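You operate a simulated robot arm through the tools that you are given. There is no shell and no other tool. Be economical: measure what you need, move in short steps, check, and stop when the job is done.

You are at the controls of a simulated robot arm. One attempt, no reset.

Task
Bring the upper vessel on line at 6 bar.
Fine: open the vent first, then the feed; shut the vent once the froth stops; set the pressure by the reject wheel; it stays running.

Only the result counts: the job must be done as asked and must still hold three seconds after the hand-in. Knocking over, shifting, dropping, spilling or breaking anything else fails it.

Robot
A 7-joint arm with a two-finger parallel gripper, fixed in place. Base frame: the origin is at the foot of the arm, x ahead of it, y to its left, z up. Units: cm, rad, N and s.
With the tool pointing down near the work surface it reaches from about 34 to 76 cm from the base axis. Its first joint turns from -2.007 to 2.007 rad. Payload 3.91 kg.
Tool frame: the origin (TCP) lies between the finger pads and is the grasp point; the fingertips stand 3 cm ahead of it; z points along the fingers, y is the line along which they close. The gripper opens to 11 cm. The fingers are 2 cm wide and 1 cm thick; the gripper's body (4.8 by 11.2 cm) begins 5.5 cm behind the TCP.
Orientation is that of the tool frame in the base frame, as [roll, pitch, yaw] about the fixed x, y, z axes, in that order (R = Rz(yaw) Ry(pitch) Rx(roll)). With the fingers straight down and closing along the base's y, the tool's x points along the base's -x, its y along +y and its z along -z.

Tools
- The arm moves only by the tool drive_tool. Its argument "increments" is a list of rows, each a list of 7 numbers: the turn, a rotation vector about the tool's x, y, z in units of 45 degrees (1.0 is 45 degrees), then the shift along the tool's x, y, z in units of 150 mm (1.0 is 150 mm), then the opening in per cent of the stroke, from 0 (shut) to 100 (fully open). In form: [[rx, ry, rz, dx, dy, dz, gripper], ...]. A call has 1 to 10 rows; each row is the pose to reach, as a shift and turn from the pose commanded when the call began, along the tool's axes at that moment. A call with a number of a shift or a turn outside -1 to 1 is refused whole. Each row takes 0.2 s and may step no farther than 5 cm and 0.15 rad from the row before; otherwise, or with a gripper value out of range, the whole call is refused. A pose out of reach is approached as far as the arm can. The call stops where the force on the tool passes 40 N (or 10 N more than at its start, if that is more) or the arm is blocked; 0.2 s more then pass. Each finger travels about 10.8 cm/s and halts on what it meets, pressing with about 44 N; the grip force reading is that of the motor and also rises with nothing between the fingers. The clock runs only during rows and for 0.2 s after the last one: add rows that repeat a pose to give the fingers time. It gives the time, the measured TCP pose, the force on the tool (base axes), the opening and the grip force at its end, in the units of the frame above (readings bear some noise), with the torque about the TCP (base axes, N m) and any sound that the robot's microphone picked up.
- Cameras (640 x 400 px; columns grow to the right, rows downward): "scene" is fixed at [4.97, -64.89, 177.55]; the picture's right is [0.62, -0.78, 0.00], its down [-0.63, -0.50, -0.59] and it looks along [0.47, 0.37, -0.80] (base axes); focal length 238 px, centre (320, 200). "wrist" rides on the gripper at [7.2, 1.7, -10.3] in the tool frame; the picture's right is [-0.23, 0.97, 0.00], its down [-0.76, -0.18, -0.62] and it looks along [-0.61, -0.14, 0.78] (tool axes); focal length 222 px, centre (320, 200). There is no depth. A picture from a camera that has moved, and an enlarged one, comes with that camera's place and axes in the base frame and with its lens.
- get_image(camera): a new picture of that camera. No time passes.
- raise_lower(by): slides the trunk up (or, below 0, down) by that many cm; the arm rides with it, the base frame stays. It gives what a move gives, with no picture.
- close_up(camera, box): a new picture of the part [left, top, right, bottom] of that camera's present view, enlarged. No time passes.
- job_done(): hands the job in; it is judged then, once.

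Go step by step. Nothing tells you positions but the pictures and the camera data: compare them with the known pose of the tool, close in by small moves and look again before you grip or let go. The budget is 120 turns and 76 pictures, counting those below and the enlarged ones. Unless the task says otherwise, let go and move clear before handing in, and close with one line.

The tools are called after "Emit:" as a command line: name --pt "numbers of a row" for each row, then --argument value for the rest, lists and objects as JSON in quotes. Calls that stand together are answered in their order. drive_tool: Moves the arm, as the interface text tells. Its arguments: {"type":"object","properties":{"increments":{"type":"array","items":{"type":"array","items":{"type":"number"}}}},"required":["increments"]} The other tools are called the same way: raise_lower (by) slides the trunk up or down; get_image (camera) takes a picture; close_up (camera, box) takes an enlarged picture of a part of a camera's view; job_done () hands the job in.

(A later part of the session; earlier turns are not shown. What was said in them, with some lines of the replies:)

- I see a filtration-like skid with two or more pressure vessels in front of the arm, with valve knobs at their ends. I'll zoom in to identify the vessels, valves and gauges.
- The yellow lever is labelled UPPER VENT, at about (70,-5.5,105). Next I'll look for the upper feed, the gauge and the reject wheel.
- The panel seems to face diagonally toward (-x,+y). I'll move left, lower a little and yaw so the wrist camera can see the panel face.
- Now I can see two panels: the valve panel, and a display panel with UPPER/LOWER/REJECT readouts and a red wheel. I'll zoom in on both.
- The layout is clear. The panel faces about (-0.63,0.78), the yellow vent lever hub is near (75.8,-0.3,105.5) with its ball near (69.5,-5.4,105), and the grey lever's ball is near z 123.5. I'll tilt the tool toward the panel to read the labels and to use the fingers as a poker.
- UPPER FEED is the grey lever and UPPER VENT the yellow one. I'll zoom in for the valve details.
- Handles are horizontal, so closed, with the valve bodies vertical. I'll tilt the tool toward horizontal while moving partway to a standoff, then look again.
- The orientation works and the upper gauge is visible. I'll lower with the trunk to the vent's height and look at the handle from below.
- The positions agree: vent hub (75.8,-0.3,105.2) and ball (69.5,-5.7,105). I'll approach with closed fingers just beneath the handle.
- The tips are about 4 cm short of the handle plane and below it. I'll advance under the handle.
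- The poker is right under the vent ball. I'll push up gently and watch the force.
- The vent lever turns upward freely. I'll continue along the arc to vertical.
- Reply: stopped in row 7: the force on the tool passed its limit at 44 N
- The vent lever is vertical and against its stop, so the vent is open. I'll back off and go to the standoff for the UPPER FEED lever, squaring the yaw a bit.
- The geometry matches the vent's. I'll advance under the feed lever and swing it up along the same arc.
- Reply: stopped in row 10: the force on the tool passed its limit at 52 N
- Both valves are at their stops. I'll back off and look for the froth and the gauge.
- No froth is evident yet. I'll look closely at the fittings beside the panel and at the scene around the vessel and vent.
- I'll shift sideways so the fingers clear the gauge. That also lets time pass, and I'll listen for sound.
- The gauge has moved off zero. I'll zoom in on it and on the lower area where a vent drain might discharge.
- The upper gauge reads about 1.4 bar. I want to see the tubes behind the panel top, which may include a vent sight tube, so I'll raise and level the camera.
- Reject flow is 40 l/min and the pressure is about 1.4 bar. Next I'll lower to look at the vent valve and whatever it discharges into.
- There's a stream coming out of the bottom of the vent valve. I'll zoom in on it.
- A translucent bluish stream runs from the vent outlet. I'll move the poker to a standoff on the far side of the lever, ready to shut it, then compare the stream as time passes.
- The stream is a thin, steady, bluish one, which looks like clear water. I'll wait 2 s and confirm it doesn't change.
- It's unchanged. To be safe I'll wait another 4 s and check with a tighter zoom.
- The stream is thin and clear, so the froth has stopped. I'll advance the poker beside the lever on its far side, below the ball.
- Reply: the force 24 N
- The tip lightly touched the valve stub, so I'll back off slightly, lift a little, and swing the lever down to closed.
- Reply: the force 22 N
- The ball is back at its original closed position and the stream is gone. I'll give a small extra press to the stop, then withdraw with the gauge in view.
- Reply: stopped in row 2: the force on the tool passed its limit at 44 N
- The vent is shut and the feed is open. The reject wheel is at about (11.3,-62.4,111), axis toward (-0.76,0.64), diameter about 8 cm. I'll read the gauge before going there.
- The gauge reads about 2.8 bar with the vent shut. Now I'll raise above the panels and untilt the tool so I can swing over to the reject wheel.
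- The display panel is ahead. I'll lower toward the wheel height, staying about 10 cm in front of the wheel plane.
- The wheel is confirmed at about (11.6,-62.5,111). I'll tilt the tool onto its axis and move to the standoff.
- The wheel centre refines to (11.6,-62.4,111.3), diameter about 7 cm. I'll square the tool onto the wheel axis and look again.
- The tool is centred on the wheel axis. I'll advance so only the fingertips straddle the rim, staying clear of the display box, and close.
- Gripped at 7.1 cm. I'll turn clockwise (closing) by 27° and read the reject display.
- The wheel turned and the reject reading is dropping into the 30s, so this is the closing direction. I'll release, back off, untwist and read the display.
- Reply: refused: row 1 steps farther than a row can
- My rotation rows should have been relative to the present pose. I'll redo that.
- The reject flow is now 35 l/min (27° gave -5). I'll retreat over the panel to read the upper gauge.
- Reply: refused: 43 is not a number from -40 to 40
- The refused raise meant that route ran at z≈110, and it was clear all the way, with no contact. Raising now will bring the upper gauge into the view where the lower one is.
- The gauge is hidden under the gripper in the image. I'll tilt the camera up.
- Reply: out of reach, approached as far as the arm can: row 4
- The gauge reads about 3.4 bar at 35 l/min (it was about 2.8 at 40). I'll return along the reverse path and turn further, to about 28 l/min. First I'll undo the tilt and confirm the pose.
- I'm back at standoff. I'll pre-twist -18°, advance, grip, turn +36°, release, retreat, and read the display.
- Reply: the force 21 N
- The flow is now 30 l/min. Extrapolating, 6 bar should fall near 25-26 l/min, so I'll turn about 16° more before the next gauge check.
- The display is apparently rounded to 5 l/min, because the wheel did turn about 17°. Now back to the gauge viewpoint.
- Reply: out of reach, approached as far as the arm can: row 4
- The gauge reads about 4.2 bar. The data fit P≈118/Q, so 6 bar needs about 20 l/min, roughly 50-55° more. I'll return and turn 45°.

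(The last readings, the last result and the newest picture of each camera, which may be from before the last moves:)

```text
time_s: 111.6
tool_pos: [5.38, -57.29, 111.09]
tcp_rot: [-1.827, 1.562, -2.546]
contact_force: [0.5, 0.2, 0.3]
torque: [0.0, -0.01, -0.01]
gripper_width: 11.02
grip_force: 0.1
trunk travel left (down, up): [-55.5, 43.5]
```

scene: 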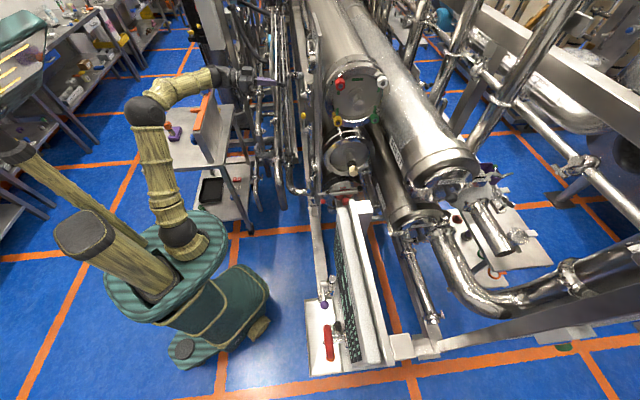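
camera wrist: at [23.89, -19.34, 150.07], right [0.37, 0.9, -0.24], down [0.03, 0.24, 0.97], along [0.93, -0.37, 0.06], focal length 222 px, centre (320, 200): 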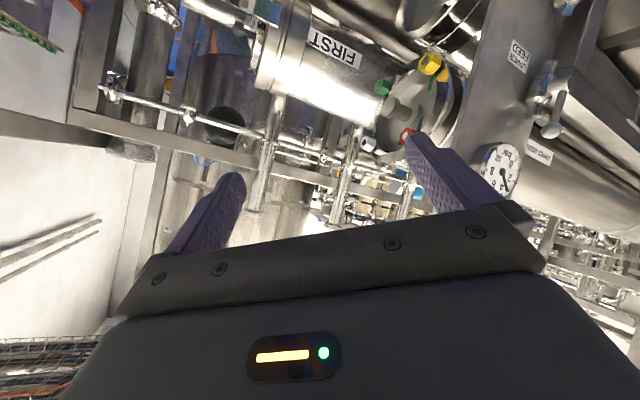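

Emit:
drive_tool --pt "0 0 -0.15 -0.01 0 0.1 100" --pt "0 0 -0.3 -0.015 0 0.2 100" --pt "0 0 -0.45 -0.015 0 0.3 100" --pt "0 0 -0.5 -0.015 0 0.4 100" --pt "0 0 -0.5 -0.015 0 0.4 60" --pt "0 0 -0.5 -0.015 0 0.4 30" --pt "0 0 -0.5 -0.015 0 0.4 30"

Emit:
drive_tool --pt "0 0 0.13 0 0 0 30" --pt "0 0 0.26 0 0 0 30" --pt "0 0 0.4 0 0 0 30" --pt "0 0 0.53 0 0 0 30" --pt "0 0 0.67 0 0 0 30" --pt "0 0 0.8 0 0 0 30" --pt "0 0 0.92 0 0 0 30" --pt "0 0 1.0 0 0 0 30" --pt "0 0 1.0 0 0 0 30"

Emit:
drive_tool --pt "0 0 0 0 0 0 78" --pt "0 0 0 0 0 0 78" --pt "0 0 0 0 0 -0.15 78" --pt "0 0 -0.15 0 0 -0.3 78" --pt "0 0 -0.3 0 0 -0.4 90" --pt "0 0 -0.45 0 0 -0.4 100" --pt "0 0 -0.5 0 0 -0.4 100"

Emit:
close_up --camera "wrist" --box '[260, 60, 540, 240]'

```text
time_s: 113.2
tool_pos: [9.98, -61.19, 111.32]
tcp_rot: [-1.584, 1.171, -2.303]
contact_force: [2.8, 5.5, -4.8]
torque: [-0.09, -0.04, -0.22]
gripper_width: 6.98
grip_force: 45.2
trunk travel left (down, up): [-55.5, 43.5]
```

```text
time_s: 115.2
tool_pos: [10.09, -61.12, 111.39]
tcp_rot: [1.582, 1.187, 0.86]
contact_force: [8.9, 12.4, -6.6]
torque: [-0.24, -0.21, 0.05]
gripper_width: 6.9
grip_force: 45.2
trunk travel left (down, up): [-55.5, 43.5]
```

```text
time_s: 116.8
tool_pos: [5.4, -57.36, 111.29]
tcp_rot: [-2.003, 1.56, -2.723]
contact_force: [0.4, 0.1, -0.3]
torque: [0.0, 0.03, -0.02]
gripper_width: 11.0
grip_force: 0.1
trunk travel left (down, up): [-55.5, 43.5]
```

```text
2.22 times, centred on (400, 150) of wrist
camera zoom: at [-1.32, -49.18, 104.04], right [0.64, 0.73, 0.22], down [-0.58, 0.28, 0.77], along [0.5, -0.62, 0.6], focal length 494 px, centre (142, 311)
```

zoom: 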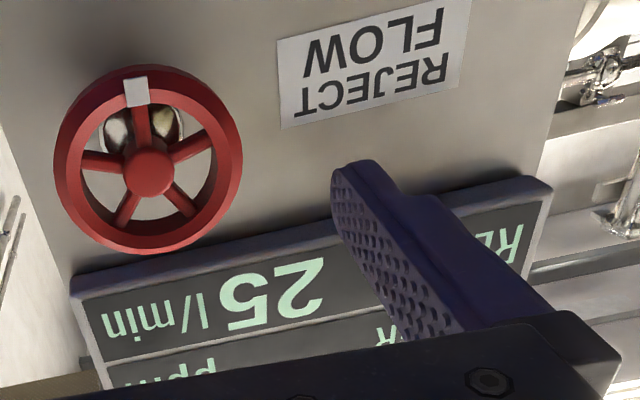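

The flow now shows 25 l/min. Checking the gauge again.

Emit:
drive_tool --pt "0.07 0.15 0 0 0 0 100" --pt "0.15 0.3 0 0 0 0 100"

Emit:
drive_tool --pt "0 0.15 0 0 0 0 100" --pt "0 0.3 0 0 0 0 100" --pt "0 0.45 0 0 0 0 100" --pt "0 0.6 0 0 0 0 100" --pt "0 0.75 0 0 0 0 100" --pt "0 0.9 0 0 0 0 100"

Emit:
drive_tool --pt "0 0 0 0 0.25 0 100" --pt "0 0 0 0 0.5 0 100" --pt "0 0 0 0 0.75 0 100" --pt "0 0 0 0 1.0 0 100"

Emit:
drive_tool --pt "0 0 0 0 0.25 0 100" --pt "0 0 0 0 0.5 0 100" --pt "0 0 0 0 0.75 0 100" --pt "0 0 0 0 1.0 0 100"

Emit:
drive_tool --pt "0 0 0 0.06 0.25 -0.045 100" --pt "0 0 0 0.12 0.5 -0.09 100" --pt "0 0 0 0.18 0.75 -0.135 100" --pt "0 0 0 0.24 1.0 -0.18 100"

Emit:
drive_tool --pt "0 0 -0.15 0 0 0 100" --pt "0 0 -0.3 0 0 0 100" --pt "0 0 -0.45 0 0 0 100" --pt "0 0 -0.6 0 0 0 100" --pt "0 0 -0.75 0 0 0 100" --pt "0 0 -0.9 0 0 0 100"

Emit:
raise_lower --by 40

Emit:
drive_tool --pt "0 -0.15 0 0 0 0 60" --pt "0 -0.3 0 0 0 0 30" --pt "0 -0.45 0 0 0 0 0" --pt "0 -0.6 0 0 0 0 0"

Emit:
close_up --camera "wrist" --box '[475, 135, 525, 210]'

```text
time_s: 117.4
tool_pos: [5.29, -57.22, 111.39]
tcp_rot: [-3.046, 1.331, 2.397]
contact_force: [0.3, -0.1, -0.6]
torque: [0.03, 0.0, -0.01]
gripper_width: 11.01
grip_force: 0.0
trunk travel left (down, up): [-55.5, 43.5]
```

```text
time_s: 118.8
tool_pos: [5.4, -57.24, 111.39]
tcp_rot: [-3.116, 0.622, 2.318]
contact_force: [-0.4, -0.3, 0.1]
torque: [0.05, -0.01, -0.01]
gripper_width: 11.02
grip_force: 0.0
trunk travel left (down, up): [-55.5, 43.5]
```

```text
time_s: 119.8
tool_pos: [16.43, -47.11, 110.91]
tcp_rot: [-3.113, 0.626, 2.319]
contact_force: [-0.4, 0.6, 0.3]
torque: [0.02, 0.02, 0.0]
gripper_width: 10.99
grip_force: 0.0
trunk travel left (down, up): [-55.5, 43.5]
```

```text
time_s: 120.8
tool_pos: [27.83, -37.03, 110.61]
tcp_rot: [-3.112, 0.626, 2.32]
contact_force: [0.5, -0.8, -0.6]
torque: [0.04, 0.01, 0.02]
gripper_width: 11.01
grip_force: 0.0
trunk travel left (down, up): [-55.5, 43.5]
```

```text
time_s: 121.8
tool_pos: [35.88, -23.65, 110.23]
tcp_rot: [-3.114, 0.627, 2.32]
contact_force: [-0.1, 0.0, -0.3]
torque: [0.01, 0.0, 0.0]
gripper_width: 11.0
grip_force: 0.1
trunk travel left (down, up): [-55.5, 43.5]
```

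```text
time_s: 123.2
tool_pos: [35.69, -23.82, 110.46]
tcp_rot: [-2.683, 0.444, 3.124]
contact_force: [-0.2, 0.5, -1.2]
torque: [0.01, -0.01, 0.01]
gripper_width: 11.02
grip_force: 0.1
trunk travel left (down, up): [-55.5, 43.5]
```

```text
time_s: 127.0
tool_pos: [35.8, -23.67, 150.37]
tcp_rot: [-2.687, 0.445, 3.123]
contact_force: [0.3, 0.4, 0.3]
torque: [-0.01, -0.03, -0.02]
gripper_width: 11.0
grip_force: 0.0
trunk travel left (down, up): [-95.5, 3.5]
```

```text
time_s: 128.0
tool_pos: [35.78, -24.18, 150.35]
tcp_rot: [-2.508, 0.806, -2.898]
contact_force: [-0.5, -0.2, -0.4]
torque: [-0.01, 0.0, 0.01]
gripper_width: 0.0
grip_force: 37.5
out of reach, approached as far as the arm can: row 4
trunk travel left (down, up): [-95.5, 3.5]
```

```text
5.33 times, centred on (500, 172) of wrist
camera zoom: at [23.95, -19.4, 150.19], right [0.37, 0.9, -0.24], down [0.03, 0.24, 0.97], along [0.93, -0.37, 0.06], focal length 1185 px, centre (-640, 347)
```

zoom: 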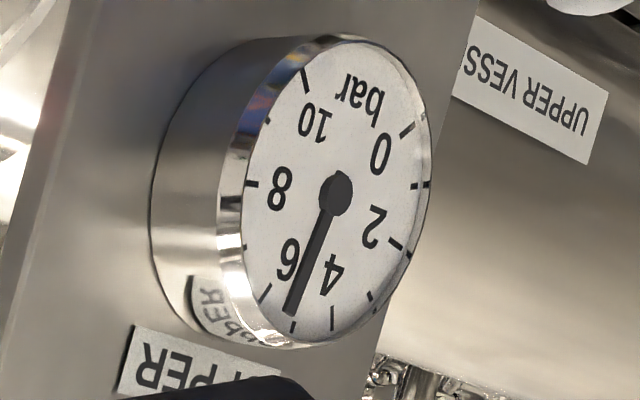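

The gauge reads about 5.15 bar. The rate there is about 0.028 bar/deg, so I need roughly 30° more. I'll return and turn 29°.

Emit:
drive_tool --pt "0 0.15 0 0 0 0 30" --pt "0 0.3 0 0 0 0 60" --pt "0 0.45 0 0 0 0 100" --pt "0 0.6 0 0 0 0 100"

Emit:
raise_lower --by -40

Emit:
drive_tool --pt "0 0 0.15 0 0 0 100" --pt "0 0 0.3 0 0 0 100" --pt "0 0 0.45 0 0 0 100" --pt "0 0 0.6 0 0 0 100" --pt "0 0 0.75 0 0 0 100" --pt "0 0 0.9 0 0 0 100"

Emit:
drive_tool --pt "0 0 0 -0.06 -0.25 0.045 100" --pt "0 0 0 -0.12 -0.5 0.09 100" --pt "0 0 0 -0.18 -0.75 0.135 100" --pt "0 0 0 -0.24 -1.0 0.18 100"

Emit:
drive_tool --pt "0 0 0 0 -0.25 0 100" --pt "0 0 0 0 -0.5 0 100" --pt "0 0 0 0 -0.75 0 100" --pt "0 0 0 0 -1.0 0 100"

Emit:
drive_tool --pt "0 0 0 0 -0.25 0 100" --pt "0 0 0 0 -0.5 0 100" --pt "0 0 0 0 -0.75 0 100" --pt "0 0 0 0 -1.0 0 100"

Emit:
drive_tool --pt "0 -0.15 0 0 0 0 100" --pt "0 -0.3 0 0 0 0 100" --pt "0 -0.45 0 0 0 0 100" --pt "0 -0.6 0 0 0 0 100" --pt "0 -0.75 0 0 0 0 100" --pt "0 -0.9 0 0 0 0 100"

Emit:
drive_tool --pt "-0.07 -0.15 0 0 0 0 100" --pt "-0.15 -0.3 0 0 0 0 100"

```text
time_s: 129.0
tool_pos: [36.04, -23.79, 150.34]
tcp_rot: [-2.686, 0.443, 3.123]
contact_force: [0.3, -0.2, -0.1]
torque: [-0.02, -0.01, -0.02]
gripper_width: 11.0
grip_force: 0.1
trunk travel left (down, up): [-95.5, 3.5]
```

```text
time_s: 132.9
tool_pos: [35.85, -23.82, 110.39]
tcp_rot: [-2.686, 0.445, 3.122]
contact_force: [0.6, 0.0, 0.4]
torque: [-0.02, -0.03, -0.02]
gripper_width: 11.0
grip_force: 0.1
trunk travel left (down, up): [-55.5, 43.5]
```

```text
time_s: 134.3
tool_pos: [35.94, -23.72, 110.35]
tcp_rot: [-3.115, 0.628, 2.318]
contact_force: [1.2, 0.1, 0.0]
torque: [0.0, 0.01, -0.01]
gripper_width: 11.02
grip_force: 0.0
trunk travel left (down, up): [-55.5, 43.5]
```

```text
time_s: 135.3
tool_pos: [27.7, -37.13, 110.59]
tcp_rot: [-3.115, 0.625, 2.32]
contact_force: [-0.7, -0.2, 0.3]
torque: [-0.04, 0.01, 0.02]
gripper_width: 11.01
grip_force: 0.1
trunk travel left (down, up): [-55.5, 43.5]
```

```text
time_s: 136.3
tool_pos: [16.52, -47.43, 110.98]
tcp_rot: [-3.112, 0.629, 2.322]
contact_force: [0.6, -0.5, 0.5]
torque: [-0.03, 0.0, -0.02]
gripper_width: 11.0
grip_force: 0.1
trunk travel left (down, up): [-55.5, 43.5]
```

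```text
time_s: 137.3
tool_pos: [5.37, -57.53, 111.4]
tcp_rot: [-3.115, 0.625, 2.321]
contact_force: [0.3, -0.2, -0.7]
torque: [0.02, -0.02, -0.04]
gripper_width: 11.0
grip_force: 0.1
trunk travel left (down, up): [-55.5, 43.5]
```

```text
time_s: 138.7
tool_pos: [5.35, -57.24, 111.28]
tcp_rot: [-3.047, 1.334, 2.396]
contact_force: [0.7, -0.6, 0.4]
torque: [0.01, 0.03, 0.01]
gripper_width: 11.02
grip_force: 0.0
trunk travel left (down, up): [-55.5, 43.5]
```

```text
time_s: 139.3
tool_pos: [5.28, -57.28, 111.36]
tcp_rot: [-1.832, 1.562, -2.553]
contact_force: [-0.5, -0.1, -0.6]
torque: [0.02, 0.0, -0.01]
gripper_width: 11.0
grip_force: 0.0
trunk travel left (down, up): [-55.5, 43.5]
```

Emit:
drive_tool --pt "0 0 -0.1 0 0 0.1 100" --pt "0 0 -0.2 0 0 0.2 100" --pt "0 0 -0.3 0 0 0.3 100" --pt "0 0 -0.32 0 0 0.4 100" --pt "0 0 -0.32 0 0 0.4 60" --pt "0 0 -0.32 0 0 0.4 30" --pt "0 0 -0.32 0 0 0.4 30"

Emit:
drive_tool --pt "0 0 0.13 0 0 0 30" --pt "0 0 0.26 0 0 0 30" --pt "0 0 0.4 0 0 0 30" --pt "0 0 0.53 0 0 0 30" --pt "0 0 0.65 0 0 0 30" --pt "0 0 0.65 0 0 0 30"

Emit:
drive_tool --pt "0 0 0 0 0 0 78" --pt "0 0 0 0 0 0 78" --pt "0 0 0 0 0 -0.15 78" --pt "0 0 -0.1 0 0 -0.3 78" --pt "0 0 -0.2 0 0 -0.4 90" --pt "0 0 -0.33 0 0 -0.4 100"

Emit:
close_up --camera "wrist" --box '[260, 60, 540, 240]'

```text
time_s: 140.9
tool_pos: [9.96, -61.22, 111.1]
tcp_rot: [-1.587, 1.313, -2.308]
contact_force: [1.7, 3.2, -3.3]
torque: [-0.26, -0.23, -0.27]
gripper_width: 6.93
grip_force: 45.1
trunk travel left (down, up): [-55.5, 43.5]
```

```text
time_s: 142.3
tool_pos: [10.16, -61.08, 111.1]
tcp_rot: [1.595, 1.318, 0.875]
contact_force: [9.2, 14.0, -14.3]
torque: [-0.26, -0.16, -0.11]
gripper_width: 6.92
grip_force: 45.3
trunk travel left (down, up): [-55.5, 43.5]
```

```text
time_s: 143.7
tool_pos: [5.34, -57.17, 111.25]
tcp_rot: [-1.99, 1.559, -2.711]
contact_force: [-0.6, -0.1, 0.4]
torque: [-0.02, 0.0, -0.01]
gripper_width: 11.0
grip_force: 0.1
trunk travel left (down, up): [-55.5, 43.5]
```

```text
2.22 times, centred on (400, 150) of wrist
camera zoom: at [-1.2, -49.1, 103.97], right [0.64, 0.73, 0.22], down [-0.58, 0.28, 0.77], along [0.5, -0.62, 0.6], focal length 494 px, centre (142, 311)
```

zoom: 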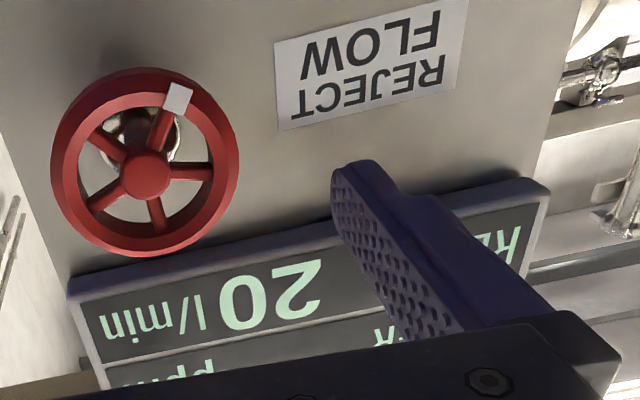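

The display shows 20 l/min, as predicted. Now I'll check the gauge.

Emit:
drive_tool --pt "0.07 0.15 0 0 0 0 100" --pt "0.15 0.3 0 0 0 0 100"

Emit:
drive_tool --pt "0 0.15 0 0 0 0 100" --pt "0 0.3 0 0 0 0 100" --pt "0 0.45 0 0 0 0 100" --pt "0 0.6 0 0 0 0 100" --pt "0 0.75 0 0 0 0 100" --pt "0 0.9 0 0 0 0 100"

Emit:
drive_tool --pt "0 0 0 0 0.25 0 100" --pt "0 0 0 0 0.5 0 100" --pt "0 0 0 0 0.75 0 100" --pt "0 0 0 0 1.0 0 100"

Emit:
drive_tool --pt "0 0 0 0 0.25 0 100" --pt "0 0 0 0 0.5 0 100" --pt "0 0 0 0 0.75 0 100" --pt "0 0 0 0 1.0 0 100"

Emit:
drive_tool --pt "0 0 0 0.06 0.25 -0.045 100" --pt "0 0 0 0.12 0.5 -0.09 100" --pt "0 0 0 0.18 0.75 -0.135 100" --pt "0 0 0 0.24 1.0 -0.18 100"

Emit:
drive_tool --pt "0 0 -0.15 0 0 0 100" --pt "0 0 -0.3 0 0 0 100" --pt "0 0 -0.45 0 0 0 100" --pt "0 0 -0.6 0 0 0 100" --pt "0 0 -0.75 0 0 0 100" --pt "0 0 -0.9 0 0 0 100"

Emit:
raise_lower --by 40

Emit:
drive_tool --pt "0 -0.15 0 0 0 0 60" --pt "0 -0.3 0 0 0 0 30" --pt "0 -0.45 0 0 0 0 0" --pt "0 -0.6 0 0 0 0 0"

Emit:
close_up --camera "wrist" --box '[475, 135, 525, 210]'

```text
time_s: 144.3
tool_pos: [5.42, -57.2, 111.32]
tcp_rot: [-3.044, 1.332, 2.397]
contact_force: [0.8, -0.5, -0.7]
torque: [-0.02, 0.01, 0.01]
gripper_width: 11.0
grip_force: 0.0
trunk travel left (down, up): [-55.5, 43.5]
```

```text
time_s: 145.7
tool_pos: [5.41, -57.26, 111.19]
tcp_rot: [-3.115, 0.623, 2.318]
contact_force: [0.1, 0.0, 0.5]
torque: [0.0, 0.01, 0.01]
gripper_width: 10.98
grip_force: 0.0
trunk travel left (down, up): [-55.5, 43.5]
```

```text
time_s: 146.7
tool_pos: [16.44, -47.02, 111.08]
tcp_rot: [-3.115, 0.627, 2.32]
contact_force: [0.6, 0.2, 0.2]
torque: [-0.04, -0.01, -0.01]
gripper_width: 11.01
grip_force: 0.0
trunk travel left (down, up): [-55.5, 43.5]
```

```text
time_s: 147.7
tool_pos: [27.77, -37.17, 110.55]
tcp_rot: [-3.114, 0.627, 2.318]
contact_force: [-0.1, -0.3, 0.5]
torque: [0.01, 0.01, -0.01]
gripper_width: 10.98
grip_force: 0.1
trunk travel left (down, up): [-55.5, 43.5]
```

```text
time_s: 148.7
tool_pos: [35.98, -23.77, 110.39]
tcp_rot: [-3.115, 0.626, 2.319]
contact_force: [0.6, 0.0, -0.1]
torque: [0.0, -0.01, 0.0]
gripper_width: 11.0
grip_force: 0.1
trunk travel left (down, up): [-55.5, 43.5]
```

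```text
time_s: 150.1
tool_pos: [35.92, -23.73, 110.3]
tcp_rot: [-2.683, 0.444, 3.127]
contact_force: [-0.3, 0.0, 0.2]
torque: [-0.04, 0.01, 0.0]
gripper_width: 10.97
grip_force: 0.1
trunk travel left (down, up): [-55.5, 43.5]
```

```text
time_s: 153.9
tool_pos: [35.89, -23.8, 150.28]
tcp_rot: [-2.686, 0.444, 3.121]
contact_force: [-1.0, -0.5, -0.3]
torque: [0.01, 0.01, 0.03]
gripper_width: 11.01
grip_force: 0.0
trunk travel left (down, up): [-95.5, 3.5]
```

```text
time_s: 154.9
tool_pos: [35.77, -24.29, 150.34]
tcp_rot: [-2.506, 0.81, -2.897]
contact_force: [0.3, -0.3, 1.0]
torque: [0.04, 0.0, 0.01]
gripper_width: 0.0
grip_force: 37.8
out of reach, approached as far as the arm can: row 4
trunk travel left (down, up): [-95.5, 3.5]
```

```text
5.33 times, centred on (500, 172) of wrist
camera zoom: at [24.03, -19.42, 150.14], right [0.37, 0.9, -0.23], down [0.03, 0.24, 0.97], along [0.93, -0.37, 0.06], focal length 1185 px, centre (-640, 347)
```

zoom: 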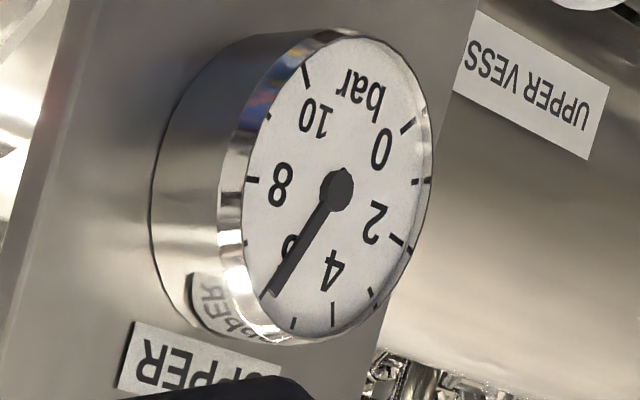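

It reads about 5.85 bar obliquely. I'll move to a frontal view of the gauge for a precise reading.

Emit:
drive_tool --pt "0 0.15 0 0 0 0 0" --pt "0 0.3 0 0 0 0 0" --pt "0 0.45 0 0 0 0 0" --pt "0 0.6 0 0 0 0 0"

Emit:
drive_tool --pt "0 0 0.15 0 0 0 0" --pt "0 0 0.3 0 0 0 0" --pt "0 0 0.45 0 0 0 0" --pt "0 0 0.6 0 0 0 0" --pt "0 0 0.75 0 0 0 0" --pt "0 0 0.9 0 0 0 0"

Emit:
drive_tool --pt "0 0 0 0.05 0.25 -0.035 0" --pt "0 0 0 0.1 0.5 -0.07 0" --pt "0 0 0 0.145 0.745 -0.105 0"

Emit:
drive_tool --pt "0 0 0 0.05 0.25 -0.035 0" --pt "0 0 0 0.1 0.5 -0.07 0" --pt "0 0 0 0.145 0.745 -0.105 0"

Emit:
drive_tool --pt "0 0 0 0.05 0.25 -0.035 0" --pt "0 0 0 0.1 0.5 -0.07 0" --pt "0 0 0 0.145 0.745 -0.105 0"

Emit:
close_up --camera "wrist" --box '[320, 50, 460, 190]'

```text
time_s: 155.9
tool_pos: [36.03, -23.84, 150.27]
tcp_rot: [-2.686, 0.443, 3.119]
contact_force: [0.0, 0.5, -0.3]
torque: [-0.01, -0.06, 0.03]
gripper_width: 0.0
grip_force: 37.8
trunk travel left (down, up): [-95.5, 3.5]
```

```text
time_s: 157.3
tool_pos: [35.96, -23.78, 150.41]
tcp_rot: [-3.115, 0.624, 2.318]
contact_force: [0.0, -0.3, -0.2]
torque: [0.02, 0.01, 0.02]
gripper_width: 0.0
grip_force: 37.5
trunk travel left (down, up): [-95.5, 3.5]
```

```text
time_s: 158.1
tool_pos: [42.6, -14.17, 150.04]
tcp_rot: [-3.113, 0.628, 2.322]
contact_force: [-0.2, 0.7, 0.0]
torque: [-0.01, -0.01, -0.01]
gripper_width: 0.0
grip_force: 37.4
trunk travel left (down, up): [-95.5, 3.5]
```

```text
time_s: 158.9
tool_pos: [49.14, -4.73, 149.72]
tcp_rot: [-3.112, 0.625, 2.321]
contact_force: [0.2, -0.4, -0.9]
torque: [-0.03, 0.03, -0.02]
gripper_width: 0.0
grip_force: 37.9
trunk travel left (down, up): [-95.5, 3.5]
```

```text
time_s: 159.7
tool_pos: [55.46, 4.92, 149.41]
tcp_rot: [-3.112, 0.628, 2.321]
contact_force: [1.3, -0.6, -0.2]
torque: [-0.01, 0.02, -0.01]
gripper_width: 0.0
grip_force: 37.5
trunk travel left (down, up): [-95.5, 3.5]
```

```text
2.86 times, centred on (390, 120) of wrist
camera zoom: at [48.94, 14.87, 153.48], right [0.85, 0.52, 0.11], down [0.05, -0.29, 0.96], along [0.53, -0.81, -0.27], focal length 635 px, centre (120, 429)
```

zoom: 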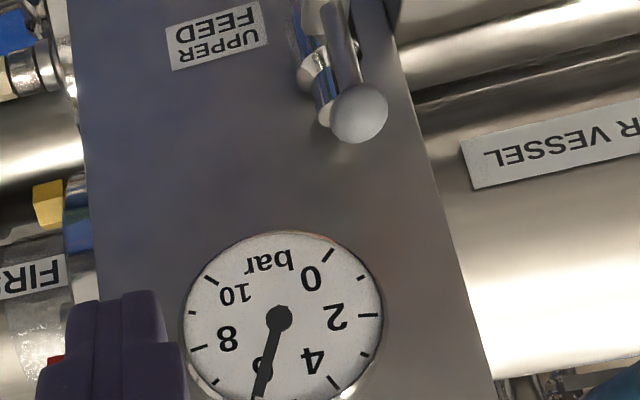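

Emit:
close_up --camera "wrist" --box '[335, 115, 425, 205]'

```text
4.44 times, centred on (380, 160) of wrist
camera zoom: at [48.94, 14.87, 153.48], right [0.85, 0.52, 0.11], down [0.05, -0.29, 0.96], along [0.53, -0.81, -0.27], focal length 987 px, centre (53, 378)
```

zoom: 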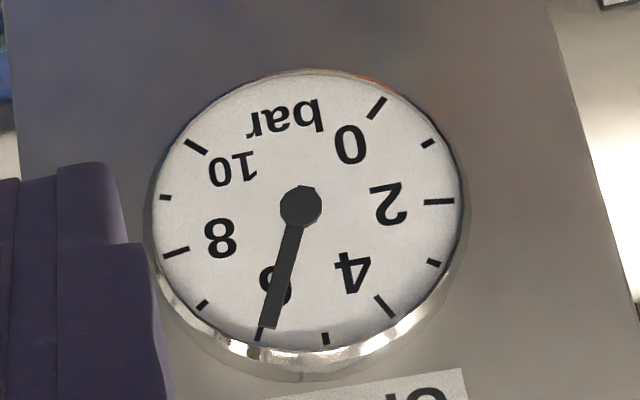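

From the front, the gauge reads about 5.9 bar, essentially on the 6 mark. I'll do one last check of the valves.

Emit:
close_up --camera "scene" --box '[280, 80, 360, 180]'

Emit:
close_up --camera "wrist" --box '[335, 115, 425, 205]'

```text
4.00 times, centred on (320, 130) of scene
camera zoom: at [4.97, -64.89, 177.55], right [0.62, -0.78, 0.0], down [-0.63, -0.5, -0.59], along [0.47, 0.37, -0.8], focal length 953 px, centre (320, 480)
```

zoom: 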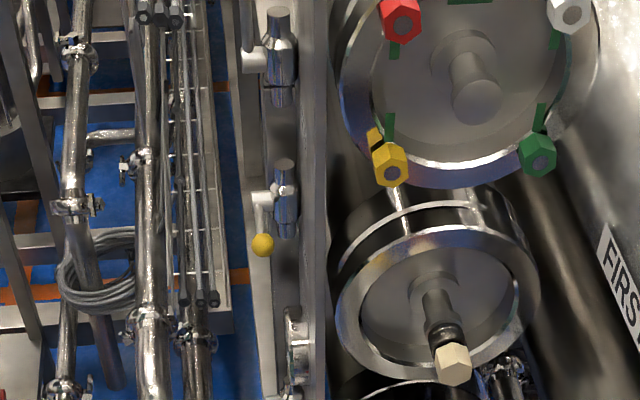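

```text
4.44 times, centred on (380, 160) of wrist
camera zoom: at [48.94, 14.87, 153.48], right [0.85, 0.52, 0.11], down [0.05, -0.29, 0.96], along [0.53, -0.81, -0.27], focal length 987 px, centre (53, 378)
```

zoom: 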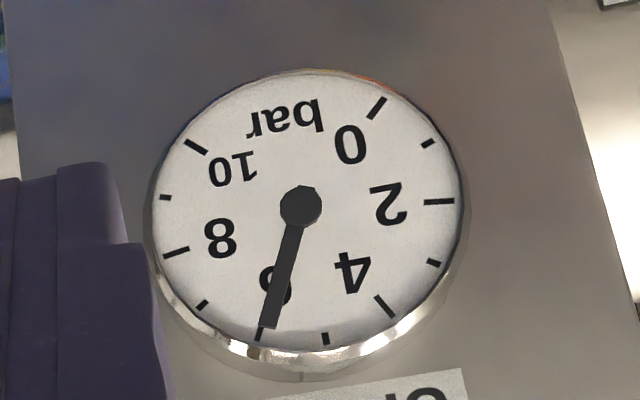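

The vent is shut with no stream, the feed is open, and the gauge sits at about 6 bar with the arm clear, so I'm handing in.

Emit:
job_done

```text
The job is handed in.
```

The upper vessel is on line and running: vent shut with no stream, feed open, and the upper gauge at about 5.9 bar, set by the reject wheel (reject flow 20 l/min).
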